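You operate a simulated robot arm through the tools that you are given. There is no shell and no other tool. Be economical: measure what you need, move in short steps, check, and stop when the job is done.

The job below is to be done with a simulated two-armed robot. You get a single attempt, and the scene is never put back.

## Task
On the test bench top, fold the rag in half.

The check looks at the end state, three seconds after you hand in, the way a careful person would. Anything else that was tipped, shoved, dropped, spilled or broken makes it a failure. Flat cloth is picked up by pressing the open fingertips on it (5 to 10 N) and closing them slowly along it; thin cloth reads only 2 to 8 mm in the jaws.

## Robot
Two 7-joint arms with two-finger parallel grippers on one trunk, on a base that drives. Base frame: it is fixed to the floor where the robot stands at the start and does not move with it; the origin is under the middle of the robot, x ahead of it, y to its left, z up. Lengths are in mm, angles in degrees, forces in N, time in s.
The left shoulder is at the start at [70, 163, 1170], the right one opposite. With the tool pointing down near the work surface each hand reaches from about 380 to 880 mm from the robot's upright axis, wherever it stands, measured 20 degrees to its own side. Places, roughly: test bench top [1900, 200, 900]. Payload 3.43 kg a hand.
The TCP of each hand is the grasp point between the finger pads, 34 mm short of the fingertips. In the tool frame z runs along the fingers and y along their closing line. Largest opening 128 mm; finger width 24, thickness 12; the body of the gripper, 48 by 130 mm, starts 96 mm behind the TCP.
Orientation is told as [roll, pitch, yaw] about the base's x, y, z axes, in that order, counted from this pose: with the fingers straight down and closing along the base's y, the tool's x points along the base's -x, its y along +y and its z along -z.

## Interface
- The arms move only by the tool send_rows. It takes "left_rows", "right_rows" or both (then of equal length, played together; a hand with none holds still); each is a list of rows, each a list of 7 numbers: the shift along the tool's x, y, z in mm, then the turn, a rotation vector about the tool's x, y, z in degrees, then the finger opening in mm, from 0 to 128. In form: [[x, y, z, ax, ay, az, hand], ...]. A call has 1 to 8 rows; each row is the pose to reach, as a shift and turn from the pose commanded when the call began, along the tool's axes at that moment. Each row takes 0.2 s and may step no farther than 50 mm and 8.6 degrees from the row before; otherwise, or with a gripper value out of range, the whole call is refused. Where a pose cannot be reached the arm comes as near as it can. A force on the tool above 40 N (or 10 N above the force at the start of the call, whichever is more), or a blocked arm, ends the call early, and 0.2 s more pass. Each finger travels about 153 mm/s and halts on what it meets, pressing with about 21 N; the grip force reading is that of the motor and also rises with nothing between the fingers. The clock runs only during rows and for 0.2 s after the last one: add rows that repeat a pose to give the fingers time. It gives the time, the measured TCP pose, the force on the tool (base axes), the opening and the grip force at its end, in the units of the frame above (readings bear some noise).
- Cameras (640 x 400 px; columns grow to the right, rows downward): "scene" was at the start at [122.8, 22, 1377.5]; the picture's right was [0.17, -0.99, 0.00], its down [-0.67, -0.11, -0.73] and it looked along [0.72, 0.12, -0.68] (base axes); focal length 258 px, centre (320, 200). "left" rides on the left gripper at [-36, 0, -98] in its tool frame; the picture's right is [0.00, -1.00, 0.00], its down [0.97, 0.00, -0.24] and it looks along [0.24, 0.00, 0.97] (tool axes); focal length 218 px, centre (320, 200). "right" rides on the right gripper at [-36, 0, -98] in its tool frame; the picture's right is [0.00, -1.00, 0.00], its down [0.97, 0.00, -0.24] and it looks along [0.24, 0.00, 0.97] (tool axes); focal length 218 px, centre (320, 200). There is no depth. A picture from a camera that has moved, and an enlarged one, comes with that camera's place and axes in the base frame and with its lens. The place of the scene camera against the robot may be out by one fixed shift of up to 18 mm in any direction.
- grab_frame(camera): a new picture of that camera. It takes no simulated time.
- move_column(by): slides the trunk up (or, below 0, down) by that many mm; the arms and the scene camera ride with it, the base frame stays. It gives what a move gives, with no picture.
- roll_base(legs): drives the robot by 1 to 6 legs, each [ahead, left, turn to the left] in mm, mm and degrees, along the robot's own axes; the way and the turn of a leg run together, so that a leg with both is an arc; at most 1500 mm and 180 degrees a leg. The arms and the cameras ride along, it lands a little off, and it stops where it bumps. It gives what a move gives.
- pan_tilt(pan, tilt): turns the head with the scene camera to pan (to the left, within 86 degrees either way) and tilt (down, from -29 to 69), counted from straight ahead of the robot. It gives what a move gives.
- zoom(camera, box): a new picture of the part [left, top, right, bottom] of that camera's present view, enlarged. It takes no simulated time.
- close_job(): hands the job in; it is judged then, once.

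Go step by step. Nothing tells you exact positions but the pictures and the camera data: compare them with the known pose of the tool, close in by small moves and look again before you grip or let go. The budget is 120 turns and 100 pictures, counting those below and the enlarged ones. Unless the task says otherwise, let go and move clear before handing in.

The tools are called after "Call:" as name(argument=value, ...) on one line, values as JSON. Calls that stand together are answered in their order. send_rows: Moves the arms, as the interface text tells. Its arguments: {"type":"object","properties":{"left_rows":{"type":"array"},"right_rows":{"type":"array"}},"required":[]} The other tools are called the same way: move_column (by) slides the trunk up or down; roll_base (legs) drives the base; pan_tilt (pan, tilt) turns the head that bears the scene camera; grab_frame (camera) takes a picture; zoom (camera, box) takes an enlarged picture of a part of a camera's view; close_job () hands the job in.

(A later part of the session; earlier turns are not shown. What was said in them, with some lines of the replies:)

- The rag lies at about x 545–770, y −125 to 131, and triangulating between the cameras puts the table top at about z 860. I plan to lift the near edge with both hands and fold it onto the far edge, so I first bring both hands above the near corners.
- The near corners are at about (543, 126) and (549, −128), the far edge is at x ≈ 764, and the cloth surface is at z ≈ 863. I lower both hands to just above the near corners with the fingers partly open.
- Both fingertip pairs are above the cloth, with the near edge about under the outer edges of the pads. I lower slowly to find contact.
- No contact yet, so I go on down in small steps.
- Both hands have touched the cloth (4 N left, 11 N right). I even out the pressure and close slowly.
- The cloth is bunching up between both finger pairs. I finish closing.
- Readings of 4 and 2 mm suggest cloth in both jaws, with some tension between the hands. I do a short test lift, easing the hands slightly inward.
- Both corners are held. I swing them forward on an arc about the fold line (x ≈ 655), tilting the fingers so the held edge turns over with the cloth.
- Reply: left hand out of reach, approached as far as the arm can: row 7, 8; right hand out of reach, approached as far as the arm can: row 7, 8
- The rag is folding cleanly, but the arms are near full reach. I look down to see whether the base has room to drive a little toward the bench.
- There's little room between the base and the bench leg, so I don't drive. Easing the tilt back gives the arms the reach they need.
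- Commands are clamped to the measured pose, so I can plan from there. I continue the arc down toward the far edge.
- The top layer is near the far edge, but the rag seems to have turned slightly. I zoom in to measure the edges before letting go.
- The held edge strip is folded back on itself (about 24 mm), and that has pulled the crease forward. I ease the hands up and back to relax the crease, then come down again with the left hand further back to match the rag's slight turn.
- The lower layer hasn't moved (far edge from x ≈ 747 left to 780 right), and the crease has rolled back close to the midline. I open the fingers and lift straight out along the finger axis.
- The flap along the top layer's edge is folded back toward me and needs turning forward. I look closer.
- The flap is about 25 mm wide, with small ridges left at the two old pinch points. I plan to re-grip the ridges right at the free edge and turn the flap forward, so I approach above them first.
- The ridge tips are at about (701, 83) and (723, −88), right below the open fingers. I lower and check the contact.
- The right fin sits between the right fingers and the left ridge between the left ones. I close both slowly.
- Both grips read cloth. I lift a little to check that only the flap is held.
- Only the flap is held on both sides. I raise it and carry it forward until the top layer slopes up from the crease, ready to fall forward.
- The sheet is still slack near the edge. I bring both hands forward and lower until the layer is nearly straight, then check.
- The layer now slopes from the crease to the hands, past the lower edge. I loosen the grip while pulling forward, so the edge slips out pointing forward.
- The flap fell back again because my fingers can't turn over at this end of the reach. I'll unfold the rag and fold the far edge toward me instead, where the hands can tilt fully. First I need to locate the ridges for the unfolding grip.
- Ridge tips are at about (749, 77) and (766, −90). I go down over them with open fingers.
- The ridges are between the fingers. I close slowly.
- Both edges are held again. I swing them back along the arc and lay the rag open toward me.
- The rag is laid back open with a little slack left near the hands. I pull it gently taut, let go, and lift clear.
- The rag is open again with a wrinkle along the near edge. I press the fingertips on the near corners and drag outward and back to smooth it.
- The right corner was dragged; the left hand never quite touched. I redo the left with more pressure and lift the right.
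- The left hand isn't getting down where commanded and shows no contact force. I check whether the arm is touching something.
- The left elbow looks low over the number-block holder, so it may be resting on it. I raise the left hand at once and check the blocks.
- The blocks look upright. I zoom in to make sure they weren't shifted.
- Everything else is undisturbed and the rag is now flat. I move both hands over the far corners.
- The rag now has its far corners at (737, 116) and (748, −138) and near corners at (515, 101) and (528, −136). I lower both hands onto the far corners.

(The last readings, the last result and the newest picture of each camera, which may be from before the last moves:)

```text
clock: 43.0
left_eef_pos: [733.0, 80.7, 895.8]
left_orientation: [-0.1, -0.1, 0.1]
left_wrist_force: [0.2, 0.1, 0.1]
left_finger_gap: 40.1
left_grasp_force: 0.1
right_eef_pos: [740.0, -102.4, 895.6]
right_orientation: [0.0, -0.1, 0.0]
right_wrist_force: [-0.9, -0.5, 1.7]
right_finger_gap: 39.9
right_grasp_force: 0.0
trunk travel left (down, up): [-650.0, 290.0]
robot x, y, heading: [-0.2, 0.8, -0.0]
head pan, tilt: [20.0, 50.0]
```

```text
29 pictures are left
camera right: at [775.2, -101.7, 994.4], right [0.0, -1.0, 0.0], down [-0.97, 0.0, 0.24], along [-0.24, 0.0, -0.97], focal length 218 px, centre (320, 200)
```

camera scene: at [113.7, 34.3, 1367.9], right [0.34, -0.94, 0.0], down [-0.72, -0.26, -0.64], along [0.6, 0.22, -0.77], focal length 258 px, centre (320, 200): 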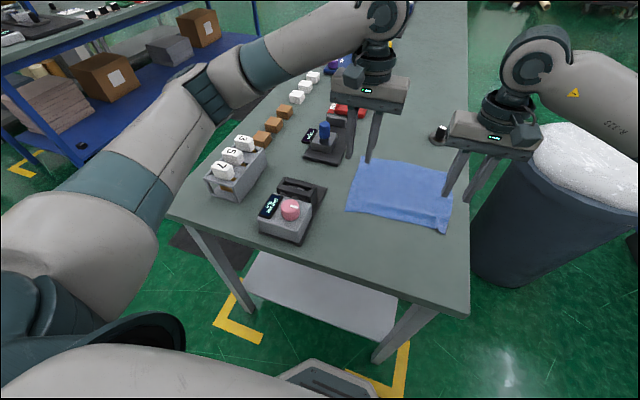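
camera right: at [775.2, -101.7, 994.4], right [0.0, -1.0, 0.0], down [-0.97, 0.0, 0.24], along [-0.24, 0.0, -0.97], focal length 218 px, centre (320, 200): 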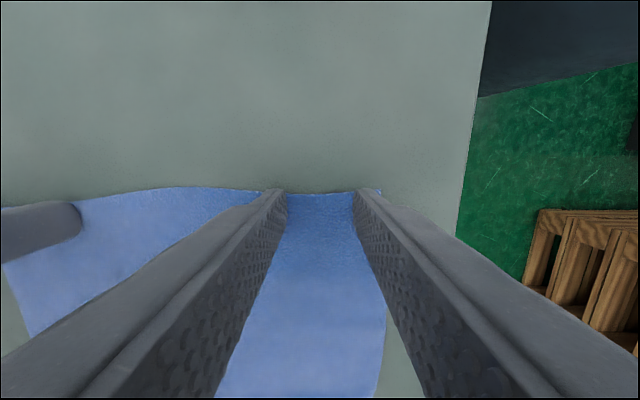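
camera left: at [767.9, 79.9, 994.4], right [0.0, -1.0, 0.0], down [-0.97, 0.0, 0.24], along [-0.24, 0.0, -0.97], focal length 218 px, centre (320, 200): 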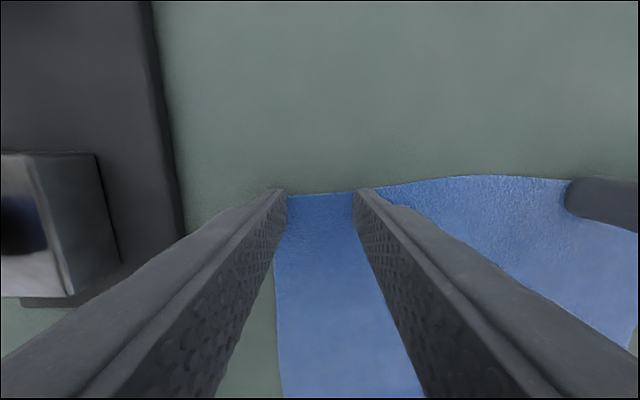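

The fingers straddle the edge as planned. I press and close slowly.

Call:
send_rows(left_rows=[[0, 0, 1.2, 0, 0, 0, 40], [0, 0, 1.6, 0, 0, 0, 40], [0, 0, 1.6, 0, 0, 0, 34], [0, 0, 1.6, 0, 0, 0, 28], [0, 0, 1.6, 0, 0, 0, 22], [0, 0, 1.6, 0, 0, 0, 16]], right_rows=[[0, 0, 1, 0, 0, 0, 40], [0, 0, 1.4, 0, 0, 0, 40], [0, 0, 1.4, 0, 0, 0, 34], [0, 0, 1.4, 0, 0, 0, 28], [0, 0, 1.4, 0, 0, 0, 22], [0, 0, 1.4, 0, 0, 0, 16]])

Call:
send_rows(left_rows=[[0, 0, -0.3, 0, 0, 0, 12], [0, 0, -0.3, 0, 0, 0, 8], [0, 0, -0.3, 0, 0, 0, 4], [0, 0, -0.3, 0, 0, 0, 0], [0, 0, -0.3, 0, 0, 0, 0], [0, 0, -0.3, 0, 0, 0, 0]], right_rows=[[0, 0, -0.3, 0, 0, 0, 12], [0, 0, -0.3, 0, 0, 0, 8], [0, 0, -0.3, 0, 0, 0, 4], [0, 0, -0.3, 0, 0, 0, 0], [0, 0, -0.3, 0, 0, 0, 0], [0, 0, -0.3, 0, 0, 0, 0]])

Call:
grab_frame(camera="left")

Call:
grab_frame(camera="right")

```text
clock: 44.4
left_eef_pos: [732.1, 80.0, 895.2]
left_orientation: [0.0, -0.2, 0.0]
left_wrist_force: [0.8, -0.4, 6.1]
left_finger_gap: 15.7
left_grasp_force: 0.1
right_eef_pos: [739.5, -102.6, 894.6]
right_orientation: [0.0, -0.1, 0.0]
right_wrist_force: [0.8, 1.1, 6.9]
right_finger_gap: 15.6
right_grasp_force: 0.0
trunk travel left (down, up): [-650.0, 290.0]
robot x, y, heading: [0.0, 1.1, -0.2]
head pan, tilt: [20.0, 50.0]
```

```text
clock: 45.8
left_eef_pos: [732.7, 79.6, 895.8]
left_orientation: [-0.1, 0.0, 0.0]
left_wrist_force: [0.3, -11.7, 2.5]
left_finger_gap: 2.3
left_grasp_force: 20.6
right_eef_pos: [738.3, -102.1, 894.6]
right_orientation: [0.0, 0.0, 0.0]
right_wrist_force: [-1.3, 12.5, 6.5]
right_finger_gap: 1.9
right_grasp_force: 21.0
trunk travel left (down, up): [-650.0, 290.0]
robot x, y, heading: [-0.2, 1.1, -0.0]
head pan, tilt: [20.0, 50.0]
```

```text
28 pictures are left
camera left: at [767.1, 79.5, 994.2], right [0.0, -1.0, 0.0], down [-0.97, 0.0, 0.24], along [-0.24, 0.0, -0.97], focal length 218 px, centre (320, 200)
```

left: 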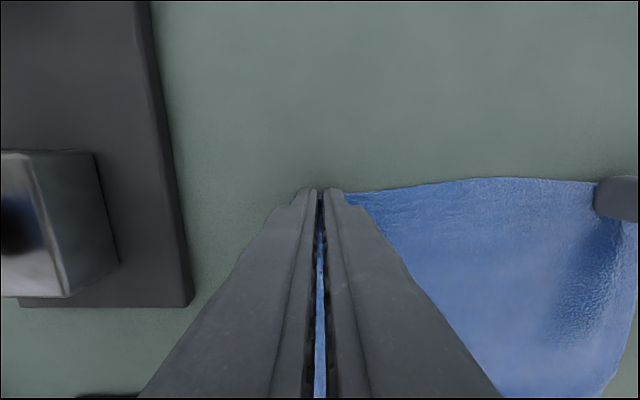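

```text
27 pictures are left
camera right: at [774.2, -100.9, 994.2], right [0.0, -1.0, 0.0], down [-0.97, 0.0, 0.24], along [-0.24, 0.0, -0.97], focal length 218 px, centre (320, 200)
```

right: 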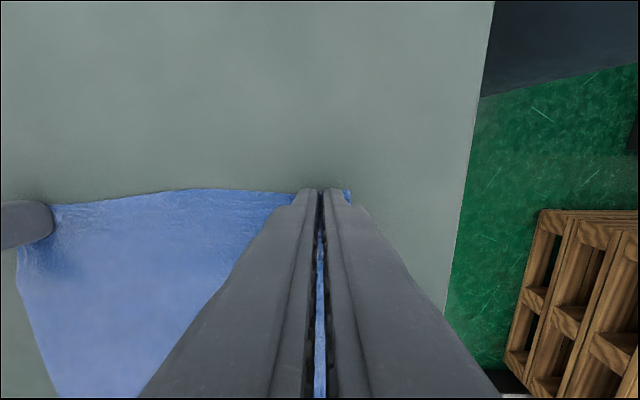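

Both far corners are gripped and the cloth between them is taut. I ease the hands inward and begin the arc toward me, tilting the fingers as I go.

Call:
send_rows(left_rows=[[8.7, -3.5, -20.1, 0, -7, 0, 0], [21, -4, -39.4, 0, -14, 0, 0], [36.2, -4, -56.2, 0, -21, 0, 0], [53.6, -4, -68.4, 0, -28, 0, 0], [69.9, -4, -76.2, 0, -35, 0, 0], [84.5, -4, -80.3, 0, -42, 0, 0], [90.3, -4, -79.9, 0, -48, 0, 0], [90.3, -4, -79.9, 0, -48, 0, 0]], right_rows=[[8.7, 3.5, -20.1, 0, -7, 0, 0], [21, 4, -39.4, 0, -14, 0, 0], [36.2, 4, -56.2, 0, -21, 0, 0], [53.6, 4, -68.4, 0, -28, 0, 0], [69.9, 4, -76.2, 0, -35, 0, 0], [84.5, 4, -80.3, 0, -42, 0, 0], [90.3, 4, -79.9, 0, -48, 0, 0], [90.3, 4, -79.9, 0, -48, 0, 0]])

Call:
pan_tilt(pan=0, tilt=50)

Call:
grab_frame(camera="scene")

```text
clock: 47.6
left_eef_pos: [640.1, 76.6, 1006.7]
left_orientation: [0.9, -50.8, 0.1]
left_wrist_force: [5.7, 8.7, -11.4]
left_finger_gap: 1.8
left_grasp_force: 20.9
right_eef_pos: [640.4, -102.1, 986.6]
right_orientation: [0.9, -48.8, -0.2]
right_wrist_force: [3.6, 10.4, -0.9]
right_finger_gap: 2.4
right_grasp_force: 21.1
trunk travel left (down, up): [-650.0, 290.0]
robot x, y, heading: [4.0, 0.1, 0.3]
head pan, tilt: [20.0, 50.0]
```

```text
clock: 48.5
left_eef_pos: [629.5, 81.9, 994.3]
left_orientation: [0.5, -49.9, 0.3]
left_wrist_force: [0.6, -7.1, -0.7]
left_finger_gap: 2.1
left_grasp_force: 20.7
right_eef_pos: [633.4, -96.4, 987.0]
right_orientation: [0.2, -49.0, 0.2]
right_wrist_force: [-0.1, 7.2, 0.7]
right_finger_gap: 2.0
right_grasp_force: 20.9
trunk travel left (down, up): [-650.0, 290.0]
robot x, y, heading: [-0.8, -2.4, 0.3]
head pan, tilt: [0.0, 50.0]
```

```text
26 pictures are left
camera scene: at [94.3, 8.0, 1370.6], right [0.0, -1.0, 0.0], down [-0.75, 0.0, -0.66], along [0.66, 0.0, -0.75], focal length 258 px, centre (320, 200)
```

scene: 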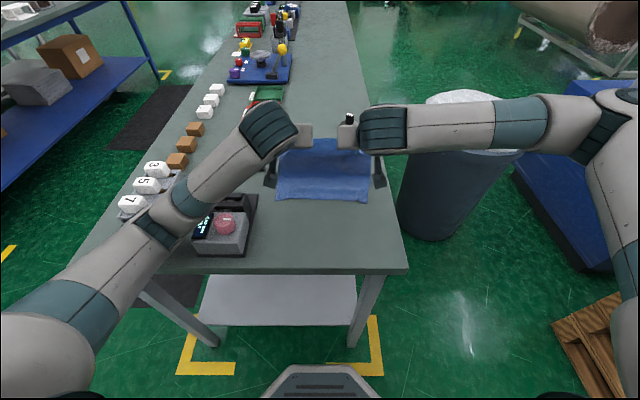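

The left arm seems off its commanded pose and its forearm is low over the block holder. I look closely before moving further.

Call:
zoom(camera="scene", box=[90, 100, 410, 300])

```text
2.00 times, centred on (250, 200) of scene
camera zoom: at [94.3, 8.0, 1370.6], right [0.0, -1.0, 0.0], down [-0.75, 0.0, -0.66], along [0.66, 0.0, -0.75], focal length 517 px, centre (460, 200)
```

zoom: 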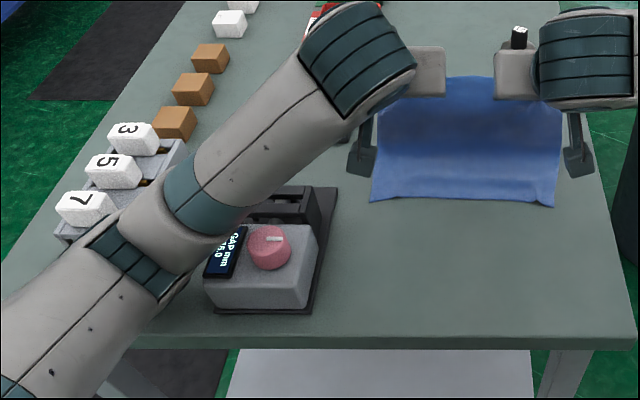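

The left elbow is very close to the holder and the GAP device. I raise the trunk to lift the elbow clear, then lower the hands to compensate.

Call:
move_column(by=40)

Call:
zoom(camera="scene", box=[90, 100, 410, 300])

```text
clock: 49.3
left_eef_pos: [640.4, 74.1, 1014.8]
left_orientation: [-0.1, -48.1, 0.0]
left_wrist_force: [-0.8, -0.3, -0.1]
left_finger_gap: 2.2
left_grasp_force: 21.0
right_eef_pos: [649.2, -99.7, 1014.7]
right_orientation: [0.0, -48.1, 0.0]
right_wrist_force: [-1.0, 1.1, 0.1]
right_finger_gap: 2.2
right_grasp_force: 21.6
trunk travel left (down, up): [-690.0, 250.0]
robot x, y, heading: [2.0, 1.7, -0.2]
head pan, tilt: [0.0, 50.0]
```

```text
2.00 times, centred on (250, 200) of scene
camera zoom: at [115.7, 8.9, 1407.5], right [0.0, -1.0, 0.0], down [-0.76, 0.0, -0.64], along [0.64, 0.0, -0.76], focal length 517 px, centre (460, 200)
```

zoom: 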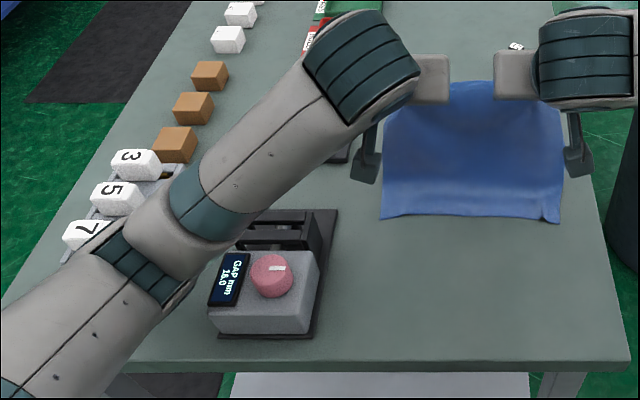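

Forces are back to zero and both arms read as commanded, so the elbow is clear, and nothing nearby looks moved. I lower the hands slightly and drive the base straight back, which carries the fold toward me and takes the elbow away from the devices.

Call:
send_rows(left_rows=[[13, 0, 11.7, 0, 0, 0, 0], [26, 0, 23.4, 0, 0, 0, 0], [26, 0, 23.4, 0, 0, 0, 0]], right_rows=[[13, 0, 11.7, 0, 0, 0, 0], [26, 0, 23.4, 0, 0, 0, 0], [26, 0, 23.4, 0, 0, 0, 0]])

Call:
roll_base(legs=[[-75, 0, 0]])

Call:
grab_frame(camera="scene")

```text
clock: 50.1
left_eef_pos: [643.3, 90.2, 986.6]
left_orientation: [-0.1, -48.7, 0.6]
left_wrist_force: [0.5, -7.8, 0.2]
left_finger_gap: 2.0
left_grasp_force: 21.3
right_eef_pos: [646.5, -89.2, 983.2]
right_orientation: [-0.5, -48.1, 0.7]
right_wrist_force: [-0.1, 7.8, -0.2]
right_finger_gap: 2.0
right_grasp_force: 21.4
trunk travel left (down, up): [-690.0, 250.0]
robot x, y, heading: [0.1, -0.4, 0.1]
head pan, tilt: [0.0, 50.0]
```

```text
clock: 50.9
left_eef_pos: [631.8, 87.6, 991.6]
left_orientation: [0.2, -49.3, 0.3]
left_wrist_force: [-0.8, -5.8, 0.6]
left_finger_gap: 2.6
left_grasp_force: 21.0
right_eef_pos: [629.5, -91.4, 981.8]
right_orientation: [0.2, -48.0, 0.4]
right_wrist_force: [-0.4, 6.2, -0.1]
right_finger_gap: 2.0
right_grasp_force: 21.0
trunk travel left (down, up): [-690.0, 250.0]
robot x, y, heading: [-14.8, -0.2, 0.4]
head pan, tilt: [0.0, 50.0]
stopped in leg 1: the robot was blocked; the commanded pose is now the measured one
```

```text
23 pictures are left
camera scene: at [99.8, 11.4, 1407.4], right [0.0, -1.0, 0.0], down [-0.77, 0.0, -0.64], along [0.64, 0.0, -0.77], focal length 258 px, centre (320, 200)
```

scene: 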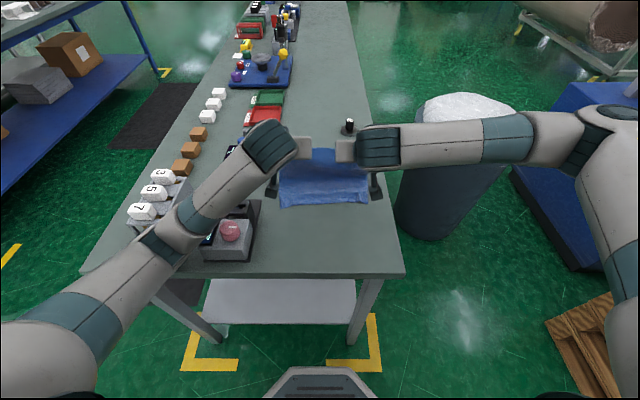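

Driving back was blocked after 15 mm and the left hand is pushed off again, so something touches once the hands go low. I raise the trunk again to free it and try the drive from there.

Call:
move_column(by=50)

Call:
roll_base(legs=[[-60, 0, 0]])

Call:
grab_frame(camera="scene")

```text
clock: 51.8
left_eef_pos: [632.6, 85.2, 1040.3]
left_orientation: [0.3, -49.3, 0.3]
left_wrist_force: [0.2, -7.7, 0.1]
left_finger_gap: 2.0
left_grasp_force: 21.1
right_eef_pos: [631.6, -95.6, 1028.5]
right_orientation: [0.3, -47.9, 0.3]
right_wrist_force: [-0.4, 7.3, -0.4]
right_finger_gap: 2.2
right_grasp_force: 20.7
trunk travel left (down, up): [-740.0, 200.0]
robot x, y, heading: [-15.9, -0.6, 0.1]
head pan, tilt: [0.0, 50.0]
```

```text
clock: 52.8
left_eef_pos: [574.2, 85.0, 1041.5]
left_orientation: [0.4, -49.4, 0.4]
left_wrist_force: [0.1, -8.8, -1.1]
left_finger_gap: 2.0
left_grasp_force: 21.1
right_eef_pos: [573.8, -94.7, 1028.8]
right_orientation: [0.2, -48.0, 0.2]
right_wrist_force: [0.0, 8.1, 0.4]
right_finger_gap: 2.7
right_grasp_force: 21.2
trunk travel left (down, up): [-740.0, 200.0]
robot x, y, heading: [-78.7, 1.1, 0.2]
head pan, tilt: [0.0, 50.0]
```

```text
22 pictures are left
camera scene: at [43.6, 9.4, 1457.6], right [0.0, -1.0, 0.0], down [-0.77, 0.0, -0.64], along [0.64, 0.0, -0.77], focal length 258 px, centre (320, 200)
```

scene: 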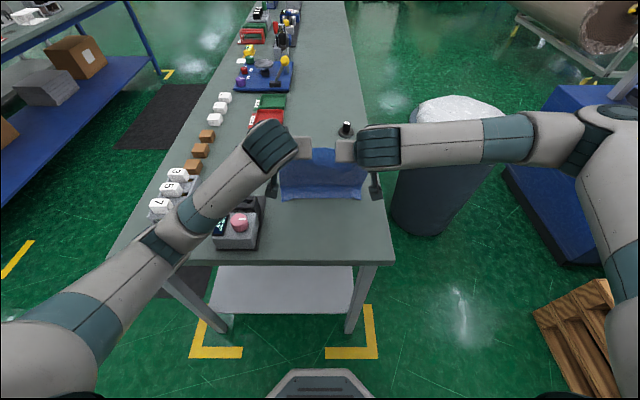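

The base drives freely with the trunk higher. I check how the rag hangs now.

Call:
zoom(camera="scene", box=[130, 110, 410, 285])

Call:
grab_frame(camera="right")

```text
2.29 times, centred on (270, 198) of scene
camera zoom: at [43.6, 9.4, 1457.6], right [0.0, -1.0, 0.0], down [-0.77, 0.0, -0.64], along [0.64, 0.0, -0.77], focal length 590 px, centre (434, 206)
```

zoom: 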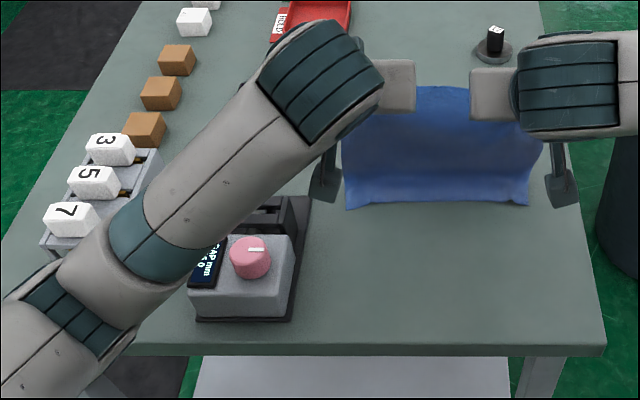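

```text
20 pictures are left
camera right: at [524.9, -94.2, 1122.2], right [0.01, -1.0, 0.0], down [-0.83, 0.0, -0.56], along [0.56, 0.01, -0.83], focal length 218 px, centre (320, 200)
```

right: 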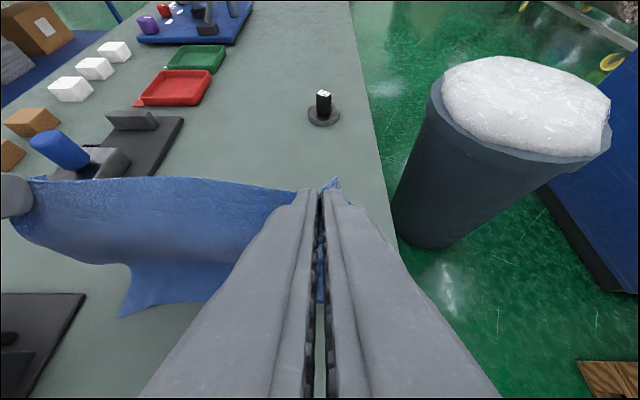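

The near half is still on the bench, with the near edge at roughly x 545. I extend the arms forward and then drive back again, so the elbows leave the bench area while the hands stay over the rag.

Call:
send_rows(left_rows=[[-7.5, -2, 33, 0, 0, 0, 0], [-15.2, -4, 66.3, 0, 0, 0, 0], [-15.2, -4, 66.3, 0, 0, 0, 0]], right_rows=[[-12, 2, 29, 0, 0, 0, 0], [-24.3, 4, 58.4, 0, 0, 0, 0], [-24.3, 4, 58.4, 0, 0, 0, 0]])

Call:
roll_base(legs=[[-70, 0, 0]])

Call:
send_rows(left_rows=[[-20, 0, 23, 0, 0, 0, 0], [-39.4, 0, 45.3, 0, 0, 0, 0], [-39.4, 0, 45.3, 0, 0, 0, 0]], right_rows=[[-20, 0, 23, 0, 0, 0, 0], [-39.4, 0, 45.3, 0, 0, 0, 0], [-39.4, 0, 45.3, 0, 0, 0, 0]])

Call:
roll_base(legs=[[-60, 0, 0]])

Call:
grab_frame(camera="scene")

```text
clock: 53.6
left_eef_pos: [633.1, 82.0, 1011.4]
left_orientation: [0.4, -49.4, 0.3]
left_wrist_force: [-0.7, 0.0, -0.9]
left_finger_gap: 2.3
left_grasp_force: 21.5
right_eef_pos: [632.1, -90.1, 1010.4]
right_orientation: [0.2, -47.9, 0.2]
right_wrist_force: [0.8, 0.3, -0.6]
right_finger_gap: 2.0
right_grasp_force: 20.7
trunk travel left (down, up): [-740.0, 200.0]
robot x, y, heading: [-75.0, 0.7, 0.1]
head pan, tilt: [0.0, 50.0]
```

```text
clock: 54.6
left_eef_pos: [563.7, 80.6, 1011.2]
left_orientation: [0.4, -49.3, 0.3]
left_wrist_force: [0.3, 0.7, 1.3]
left_finger_gap: 2.2
left_grasp_force: 21.2
right_eef_pos: [564.2, -92.3, 1008.6]
right_orientation: [0.3, -48.0, 0.1]
right_wrist_force: [-0.4, -0.1, 0.6]
right_finger_gap: 2.2
right_grasp_force: 21.3
trunk travel left (down, up): [-740.0, 200.0]
robot x, y, heading: [-142.2, 2.2, -0.0]
head pan, tilt: [0.0, 50.0]
```

```text
clock: 55.4
left_eef_pos: [624.5, 82.4, 1012.6]
left_orientation: [0.3, -49.3, 0.4]
left_wrist_force: [-0.4, 0.0, 0.4]
left_finger_gap: 2.3
left_grasp_force: 20.8
right_eef_pos: [622.9, -90.5, 1009.2]
right_orientation: [0.2, -48.0, 0.2]
right_wrist_force: [-0.6, -0.4, -1.1]
right_finger_gap: 2.0
right_grasp_force: 21.3
trunk travel left (down, up): [-740.0, 200.0]
robot x, y, heading: [-146.7, 0.9, 0.2]
head pan, tilt: [0.0, 50.0]
```

```text
clock: 56.4
left_eef_pos: [566.3, 81.3, 1010.7]
left_orientation: [0.4, -49.3, 0.3]
left_wrist_force: [-0.4, -0.7, -0.2]
left_finger_gap: 2.2
left_grasp_force: 20.9
right_eef_pos: [565.1, -91.2, 1008.0]
right_orientation: [0.3, -47.9, 0.2]
right_wrist_force: [-0.1, 0.9, 0.5]
right_finger_gap: 2.0
right_grasp_force: 21.1
trunk travel left (down, up): [-740.0, 200.0]
robot x, y, heading: [-204.2, 0.3, 0.1]
head pan, tilt: [0.0, 50.0]
```

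```text
19 pictures are left
camera scene: at [-84.6, 9.1, 1457.6], right [0.0, -1.0, 0.0], down [-0.77, 0.0, -0.64], along [0.64, 0.0, -0.77], focal length 258 px, centre (320, 200)
```

scene: 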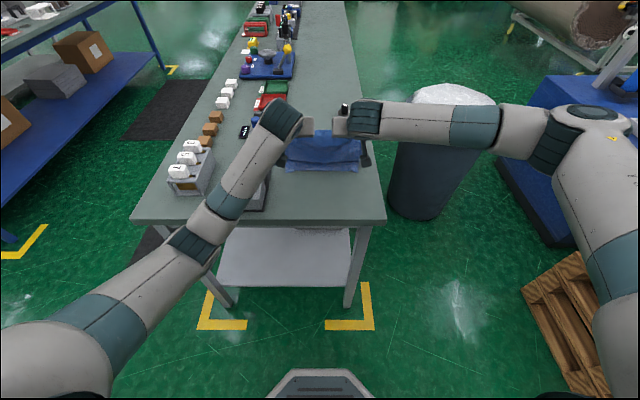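

The elbows are now clear of the bench. I zoom in on the rag to find its near edge.

Call:
zoom(camera="scene", box=[180, 100, 390, 230])

Call:
grab_frame(camera="left")

Call:
grab_frame(camera="right")

```text
3.05 times, centred on (285, 165) of scene
camera zoom: at [-84.6, 9.1, 1457.6], right [0.0, -1.0, 0.0], down [-0.77, 0.0, -0.64], along [0.64, 0.0, -0.77], focal length 787 px, centre (427, 307)
```

zoom: 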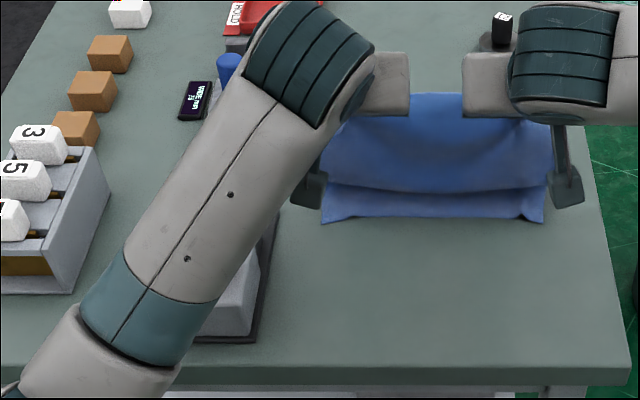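

```text
17 pictures are left
camera left: at [514.5, 81.5, 1102.7], right [0.01, -1.0, 0.0], down [-0.82, -0.01, -0.58], along [0.58, 0.01, -0.82], focal length 218 px, centre (320, 200)
```

left: 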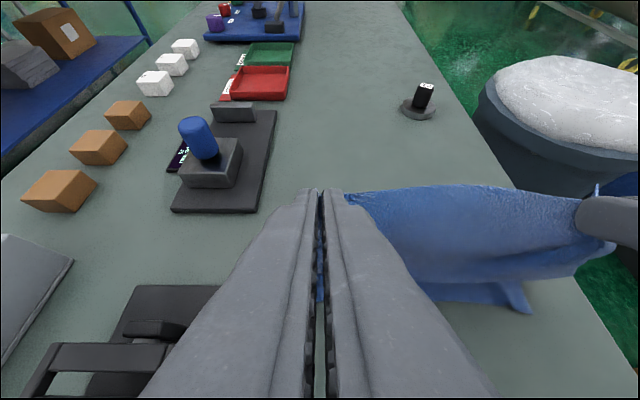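

```text
16 pictures are left
camera right: at [515.8, -90.4, 1100.1], right [0.01, -1.0, 0.0], down [-0.83, 0.0, -0.56], along [0.56, 0.01, -0.83], focal length 218 px, centre (320, 200)
```

right: 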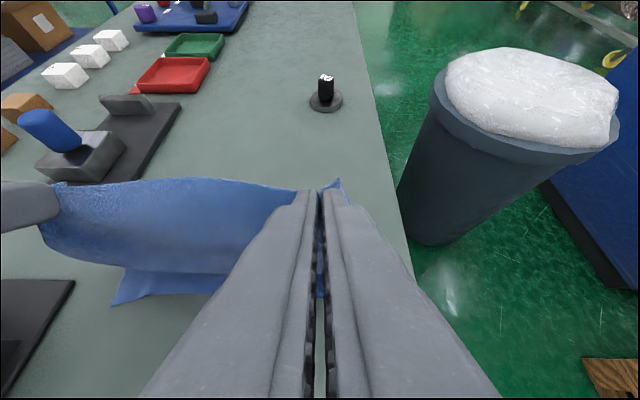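

The near edge now lies straight at x ≈ 549 (y 113 to −124), so the fold line should be at x ≈ 659. I move the held edge forward and down to lay the lower half out first, then bring it back over.

Call:
send_rows(left_rows=[[-11.6, 0, 28.6, 0, 0, 0, 0], [-23.3, 0, 57.3, 0, 0, 0, 0], [-35, 0, 86, 0, 0, 0, 0], [-46.6, 0, 114.6, 0, 0, 0, 0], [-46.6, 0, 114.6, 0, 0, 0, 0]], right_rows=[[-11.6, 0, 28.6, 0, 0, 0, 0], [-23.3, 0, 57.3, 0, 0, 0, 0], [-35, 0, 86, 0, 0, 0, 0], [-46.6, 0, 114.6, 0, 0, 0, 0], [-46.6, 0, 114.6, 0, 0, 0, 0]])

Call:
zoom(camera="scene", box=[180, 80, 390, 210])

```text
clock: 57.6
left_eef_pos: [681.1, 84.8, 974.9]
left_orientation: [0.4, -49.4, 0.3]
left_wrist_force: [0.1, -1.2, 0.0]
left_finger_gap: 2.3
left_grasp_force: 21.2
right_eef_pos: [680.0, -89.1, 968.5]
right_orientation: [0.2, -48.1, 0.3]
right_wrist_force: [-0.2, -0.1, 0.4]
right_finger_gap: 2.1
right_grasp_force: 21.0
trunk travel left (down, up): [-740.0, 200.0]
robot x, y, heading: [-203.2, -0.9, 0.0]
head pan, tilt: [0.0, 50.0]
```

```text
3.05 times, centred on (285, 145) of scene
camera zoom: at [-87.5, 9.1, 1458.1], right [0.0, -1.0, 0.0], down [-0.77, 0.0, -0.64], along [0.64, 0.0, -0.77], focal length 787 px, centre (427, 368)
```

zoom: 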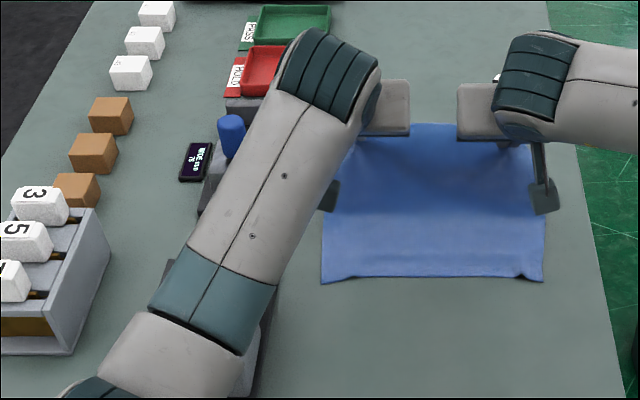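

The lower half is laid out with the near edge unmoved. I now bring the held edge back over the fold line, tilting further toward horizontal fingers.

Call:
send_rows(left_rows=[[8, 0, -19.5, 0, -4.7, 0, 0], [25.4, 0, -41.7, 0, -9.7, 0, 0], [47.5, 0, -57.5, 0, -14.7, 0, 0], [72.3, 0, -67.5, 0, -18.7, 0, 0], [98.6, 0, -70.6, 0, -21.7, 0, 0], [119.6, 0, -67.9, 0, -23.7, 0, 0], [119.6, 0, -67.9, 0, -23.7, 0, 0]], right_rows=[[5.7, 0, -20.2, 0, -6, 0, 0], [23.5, 0, -42, 0, -11, 0, 0], [46, 0, -57.3, 0, -16, 0, 0], [71, 0, -66.7, 0, -20, 0, 0], [97.3, 0, -69.2, 0, -23, 0, 0], [118.3, 0, -66.1, 0, -25, 0, 0], [118.3, 0, -66.1, 0, -25, 0, 0]])

Call:
grab_frame(camera="scene")

```text
clock: 58.4
left_eef_pos: [606.7, 105.0, 974.9]
left_orientation: [0.3, -64.4, 1.6]
left_wrist_force: [3.5, 12.6, -3.3]
left_finger_gap: 2.2
left_grasp_force: 20.8
right_eef_pos: [606.0, -22.9, 1007.0]
right_orientation: [12.8, -64.5, -9.0]
right_wrist_force: [-2.8, -11.1, 2.9]
right_finger_gap: 2.0
right_grasp_force: 21.1
right hand out of reach, approached as far as the arm can: row 4
trunk travel left (down, up): [-740.0, 200.0]
robot x, y, heading: [-199.6, -1.3, 0.4]
head pan, tilt: [0.0, 50.0]
stopped in row 4 (left hand): the force on the tool passed its limit (the readings are from after the stop); the commanded pose is now the measured one
```

```text
14 pictures are left
camera scene: at [-87.5, 18.4, 1458.0], right [0.01, -1.0, 0.01], down [-0.77, -0.01, -0.64], along [0.64, 0.0, -0.77], focal length 258 px, centre (320, 200)
```

scene: 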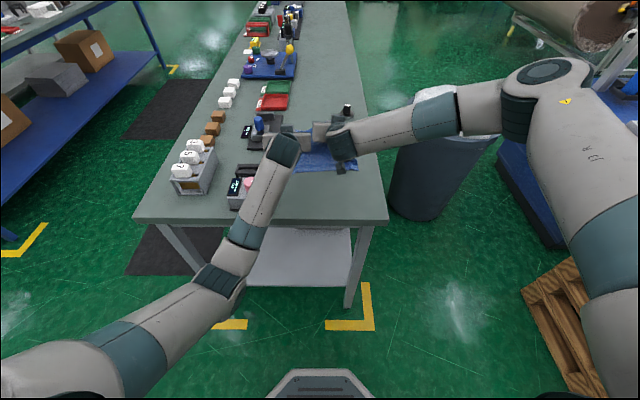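

The right arm hit a joint limit at this tilt and swung inward against the left hand. I ease both back apart to a tilt of about 57°, which they can hold.

Call:
send_rows(left_rows=[[0, 0, 0, 0, 0, 0, 0], [0, -8, 0, 0, 3, 0, 0], [0, -15, 0, 0, 6, 0, 0], [0, -21, 0, 0, 7, 0, 0], [0, -21, 0, 0, 7, 0, 0]], right_rows=[[3, -22, 3, 1.5, 2.5, -1.2, 0], [8, -44, 8, 3, 5, -2.5, 0], [15, -60, 15, 4.7, 8, -3.9, 0], [23, -67, 22, 4.7, 8.5, -3.9, 0], [23, -67, 22, 4.7, 8.5, -3.9, 0]])

Call:
grab_frame(camera="scene")

```text
clock: 59.6
left_eef_pos: [609.5, 73.6, 973.7]
left_orientation: [0.8, -57.4, 1.2]
left_wrist_force: [0.0, -0.4, 0.9]
left_finger_gap: 1.9
left_grasp_force: 21.3
right_eef_pos: [619.9, -91.4, 968.5]
right_orientation: [0.5, -56.4, 0.4]
right_wrist_force: [-0.5, 0.0, -0.6]
right_finger_gap: 2.0
right_grasp_force: 20.8
trunk travel left (down, up): [-740.0, 200.0]
robot x, y, heading: [-201.8, 4.5, 0.4]
head pan, tilt: [0.0, 50.0]
```

```text
13 pictures are left
camera scene: at [-85.6, 9.6, 1457.9], right [0.0, -1.0, 0.0], down [-0.77, 0.0, -0.64], along [0.64, 0.0, -0.77], focal length 258 px, centre (320, 200)
```

scene: 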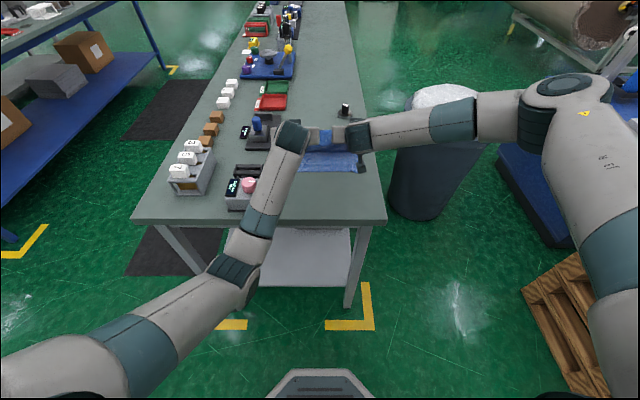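

Both hands are free and level again, still holding the cloth. I continue the arc at this tilt, down toward the near edge.

Call:
send_rows(left_rows=[[10, 3, -6, 0, 0, 0, 0], [19.2, 5, -11.7, 0, 0, 0, 0], [31, 6, -15, 0, 0, 0, 0], [43.1, 6, -18.2, 0, 0, 0, 0], [63.2, 6, -18.4, 0, 0, 0, 0], [81.5, 6, -14.5, 0, 0, 0, 0], [81.5, 6, -14.5, 0, 0, 0, 0]], right_rows=[[10, 0, -12, 0, 0, 0, 0], [20.5, 0, -23.3, 0, 0, 0, 0], [32, 0, -27, 0, 0, 0, 0], [44.4, 0, -29.8, 0, 0, 0, 0], [64.5, 0, -29.9, 0, 0, 0, 0], [82.8, 0, -26, 0, 0, 0, 0], [82.8, 0, -26, 0, 0, 0, 0]])

Call:
grab_frame(camera="scene")

```text
clock: 61.2
left_eef_pos: [553.0, 78.6, 915.4]
left_orientation: [0.5, -57.6, 1.2]
left_wrist_force: [-0.9, 0.7, -0.4]
left_finger_gap: 2.3
left_grasp_force: 20.7
right_eef_pos: [553.9, -92.1, 914.8]
right_orientation: [0.3, -56.5, 0.4]
right_wrist_force: [0.0, 1.2, 1.3]
right_finger_gap: 2.3
right_grasp_force: 20.9
trunk travel left (down, up): [-740.0, 200.0]
robot x, y, heading: [-202.7, 2.4, 0.2]
head pan, tilt: [0.0, 50.0]
```

```text
12 pictures are left
camera scene: at [-85.6, 9.2, 1457.9], right [0.0, -1.0, 0.0], down [-0.77, 0.0, -0.64], along [0.64, 0.0, -0.77], focal length 258 px, centre (320, 200)
```

scene: 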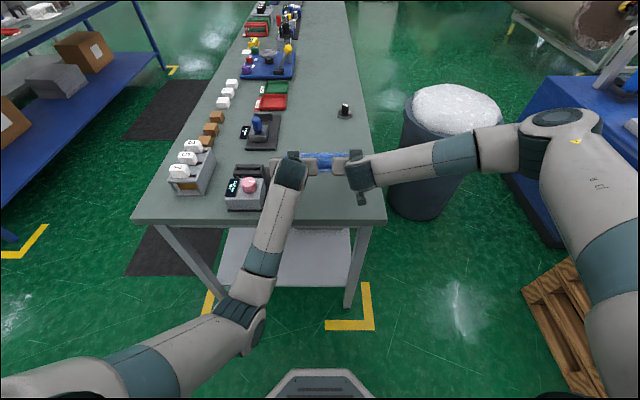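

Call:
zoom(camera="scene", box=[230, 130, 390, 230])

Call:
grab_frame(camera="left")

```text
4.00 times, centred on (310, 180) of scene
camera zoom: at [-85.6, 9.2, 1457.9], right [0.0, -1.0, 0.0], down [-0.77, 0.0, -0.64], along [0.64, 0.0, -0.77], focal length 1033 px, centre (360, 280)
```

zoom: 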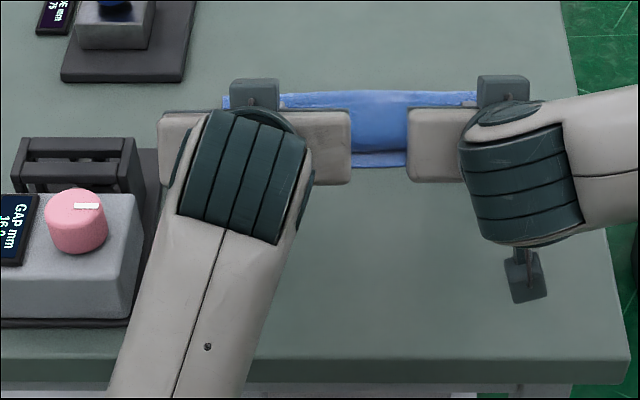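

```text
10 pictures are left
camera left: at [488.9, 75.8, 997.8], right [0.03, -1.0, -0.01], down [-0.72, -0.02, -0.69], along [0.69, 0.02, -0.72], focal length 218 px, centre (320, 200)
```

left: 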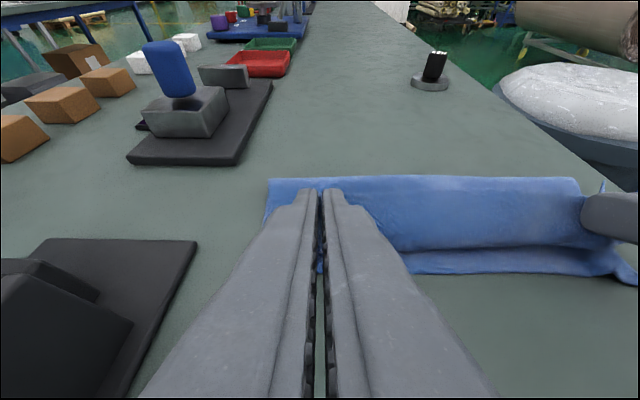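

The far edge is nearly on the near edge. I lower the last bit with slightly more tilt, then slip the fingers backward with a loosening grip so the edge strip is drawn toward me.

Call:
send_rows(left_rows=[[8, 0, 2.5, 0, -2, 0, 0], [16.3, 0, 5.1, 0, -4, 0, 0], [16.3, 0, 5.1, 0, -4, 0, 0], [16.8, 0, -3, 0, -4, 0, 3], [17.5, 0, -14, 0, -4, 0, 4], [18.5, 0, -28, 0, -4, 0, 6], [21, 0, -60, 0, -4, 0, 14], [21, 0, -100, 0, -4, 0, 14]], right_rows=[[8, 0, 2.5, 0, -2, 0, 0], [16.3, 0, 5.1, 0, -4, 0, 0], [16.3, 0, 5.1, 0, -4, 0, 0], [16.8, 0, -3, 0, -4, 0, 3], [17.5, 0, -14, 0, -4, 0, 4], [18.5, 0, -28, 0, -4, 0, 6], [21, 0, -60, 0, -4, 0, 14], [21, 0, -100, 0, -4, 0, 14]])

Call:
grab_frame(camera="left")

```text
clock: 63.0
left_eef_pos: [463.2, 114.6, 949.8]
left_orientation: [10.6, -62.2, -6.3]
left_wrist_force: [-0.8, -0.2, -0.3]
left_finger_gap: 13.6
left_grasp_force: 0.0
right_eef_pos: [457.3, -93.5, 953.1]
right_orientation: [0.4, -60.6, 0.2]
right_wrist_force: [-0.1, 0.1, 0.8]
right_finger_gap: 13.9
right_grasp_force: 0.1
trunk travel left (down, up): [-740.0, 200.0]
robot x, y, heading: [-202.3, -3.5, 0.4]
head pan, tilt: [0.0, 50.0]
```

```text
9 pictures are left
camera left: at [393.0, 102.9, 1027.0], right [0.05, -0.99, -0.09], down [-0.66, 0.03, -0.75], along [0.75, 0.1, -0.66], focal length 218 px, centre (320, 200)
```

left: 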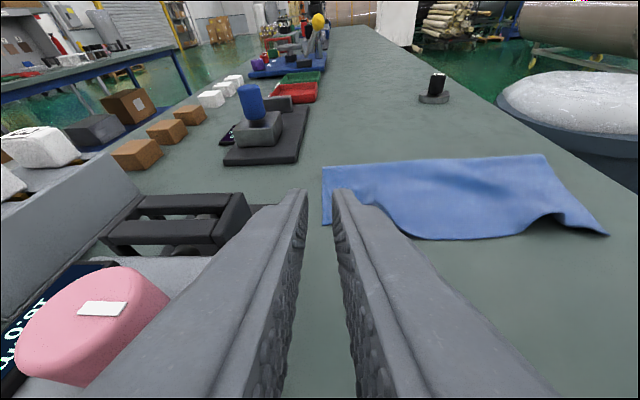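

The edge strip came out pointing toward me with no back-fold. I lift both hands straight up and away, and look at the whole rag.

Call:
send_rows(left_rows=[[-22, -5, -12, 0, 4, 0, 14], [-50, -15, -27, 0, 10, 0, 14], [-80, -15, -43, 0, 16, 0, 14], [-106, -15, -56, 0, 22, 0, 14], [-106, -15, -56, 0, 22, 0, 14]], right_rows=[[-22, 0, -12, 0, 4, 0, 14], [-50, 0, -27, 0, 10, 0, 14], [-80, 0, -43, 0, 16, 0, 14], [-106, 0, -56, 0, 22, 0, 14], [-106, 0, -56, 0, 22, 0, 14]])

Call:
grab_frame(camera="right")

```text
clock: 63.6
left_eef_pos: [459.9, 143.7, 956.0]
left_orientation: [17.0, -53.3, -9.4]
left_wrist_force: [-0.6, 0.5, -0.6]
left_finger_gap: 14.2
left_grasp_force: 0.0
right_eef_pos: [459.1, -94.4, 989.1]
right_orientation: [0.2, -54.0, 0.5]
right_wrist_force: [-0.2, -1.0, -0.2]
right_finger_gap: 14.1
right_grasp_force: 0.0
trunk travel left (down, up): [-740.0, 200.0]
robot x, y, heading: [-204.4, -0.7, 0.3]
head pan, tilt: [0.0, 50.0]
stopped in row 2 (left hand): the arm was blocked; the commanded pose is now the measured one
```

```text
8 pictures are left
camera right: at [400.4, -93.5, 1076.3], right [0.01, -1.0, 0.0], down [-0.77, -0.01, -0.64], along [0.64, 0.01, -0.77], focal length 218 px, centre (320, 200)
```

right: 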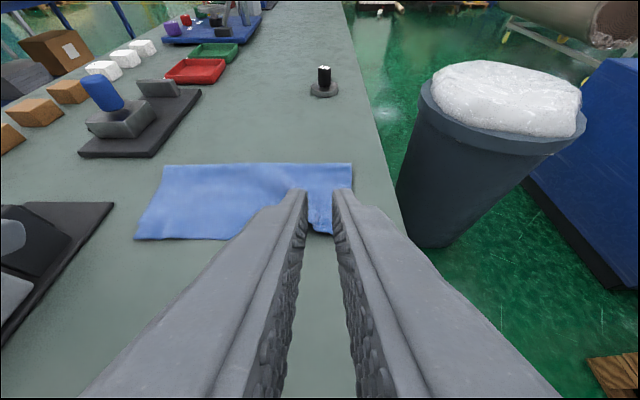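

The rag is folded well. The left arm is blocked by something, so I look before moving it again.

Call:
grab_frame(camera="scene")

```text
7 pictures are left
camera scene: at [-85.8, 8.6, 1457.8], right [0.0, -1.0, 0.0], down [-0.77, 0.0, -0.64], along [0.64, 0.0, -0.77], focal length 258 px, centre (320, 200)
```

scene: 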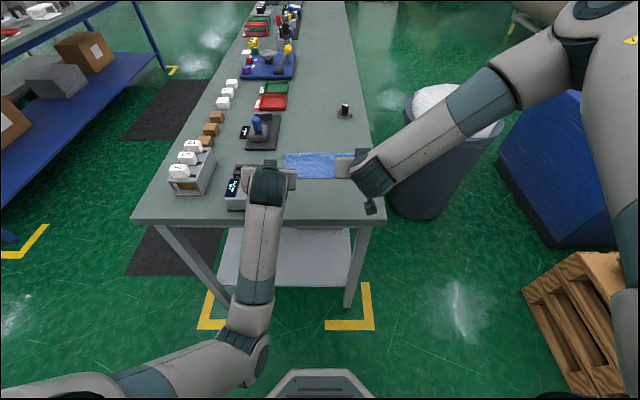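

The left elbow sits low in front of the bench, next to the edge. I raise the trunk to lift the whole arm straight up, away from everything.

Call:
move_column(by=120)

Call:
grab_frame(camera="scene")

```text
clock: 65.1
left_eef_pos: [460.1, 143.9, 1076.2]
left_orientation: [17.0, -53.3, -9.3]
left_wrist_force: [-0.5, 0.4, 0.0]
left_finger_gap: 13.9
left_grasp_force: 0.0
right_eef_pos: [459.7, -93.4, 1108.9]
right_orientation: [0.2, -54.0, 0.3]
right_wrist_force: [0.5, 0.0, -0.3]
right_finger_gap: 14.2
right_grasp_force: 0.0
trunk travel left (down, up): [-860.0, 80.0]
robot x, y, heading: [-204.4, 2.7, 0.2]
head pan, tilt: [0.0, 50.0]
```

```text
6 pictures are left
camera scene: at [-85.4, 9.3, 1577.8], right [0.0, -1.0, 0.0], down [-0.77, 0.0, -0.64], along [0.64, 0.0, -0.77], focal length 258 px, centre (320, 200)
```

scene: 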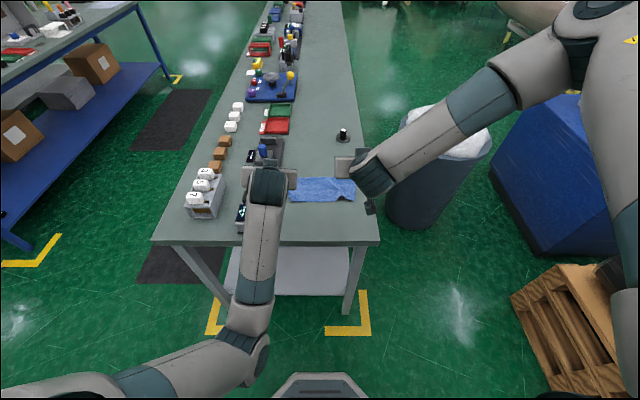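

Both hands are high above the bench now. I back the robot away to clear the view and inspect the fold.

Call:
roll_base(legs=[[-250, 0, 0]])

Call:
pan_tilt(pan=0, tilt=40)

Call:
zoom(camera="scene", box=[160, 120, 400, 270])

```text
clock: 66.9
left_eef_pos: [209.0, 142.1, 1075.1]
left_orientation: [16.9, -53.4, -9.4]
left_wrist_force: [-0.6, 0.8, -0.1]
left_finger_gap: 13.9
left_grasp_force: 0.0
right_eef_pos: [210.3, -95.1, 1108.8]
right_orientation: [0.3, -54.0, 0.4]
right_wrist_force: [0.2, -0.2, -0.4]
right_finger_gap: 14.0
right_grasp_force: 0.1
trunk travel left (down, up): [-860.0, 80.0]
robot x, y, heading: [-454.4, 1.6, 0.3]
head pan, tilt: [0.0, 50.0]
```

```text
clock: 67.6
left_eef_pos: [209.2, 142.8, 1076.9]
left_orientation: [17.0, -53.5, -9.3]
left_wrist_force: [0.4, 0.9, 0.6]
left_finger_gap: 13.7
left_grasp_force: 0.0
right_eef_pos: [207.4, -95.3, 1110.4]
right_orientation: [0.2, -54.1, 0.3]
right_wrist_force: [-0.2, 0.7, -0.4]
right_finger_gap: 13.9
right_grasp_force: 0.2
trunk travel left (down, up): [-860.0, 80.0]
robot x, y, heading: [-452.5, 0.7, 0.0]
head pan, tilt: [0.0, 40.0]
```

```text
2.67 times, centred on (280, 195) of scene
camera zoom: at [-329.6, 8.1, 1592.1], right [0.0, -1.0, 0.0], down [-0.64, 0.0, -0.77], along [0.77, 0.0, -0.64], focal length 689 px, centre (427, 213)
```

zoom: 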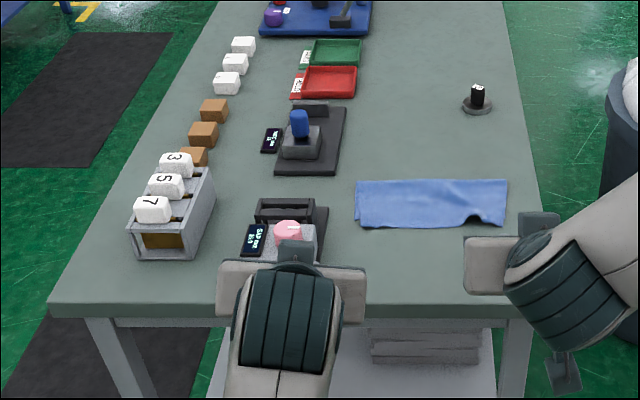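

Call:
zoom(camera="scene", box=[285, 180, 357, 212])

Call:
grab_frame(camera="right")

```text
8.89 times, centred on (321, 196) of scene
camera zoom: at [-329.6, 8.1, 1592.1], right [0.0, -1.0, 0.0], down [-0.64, 0.0, -0.77], along [0.77, 0.0, -0.64], focal length 2296 px, centre (311, 236)
```

zoom: 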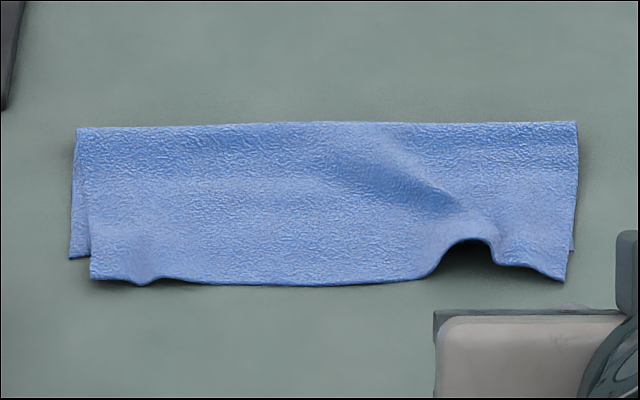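

```text
3 pictures are left
camera right: at [149.0, -94.7, 1197.3], right [0.01, -1.0, 0.0], down [-0.76, -0.01, -0.64], along [0.64, 0.01, -0.76], focal length 218 px, centre (320, 200)
```

right: 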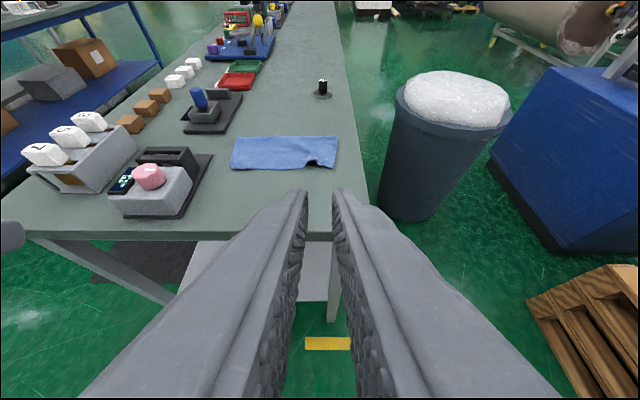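

The rag lies folded in half: its edges match to within about 2 cm, there's no back-fold, and everything around it still looks in place. Both hands are open and well clear, so I hand in.

Call:
close_job()

```text
The job is handed in.
```

I folded the rag in half on the test bench top and handed the job in; I haven't seen the check's result. The top layer overhangs the lower by about 2 cm at the near edge, and there is a small raised bump near the right corner.

The left arm touched something several times, most likely the number-block holder, the GAP device or the bench edge. The two hands also bumped each other once. In the last pictures nothing had tipped or visibly moved, and both hands are open and clear of the bench.
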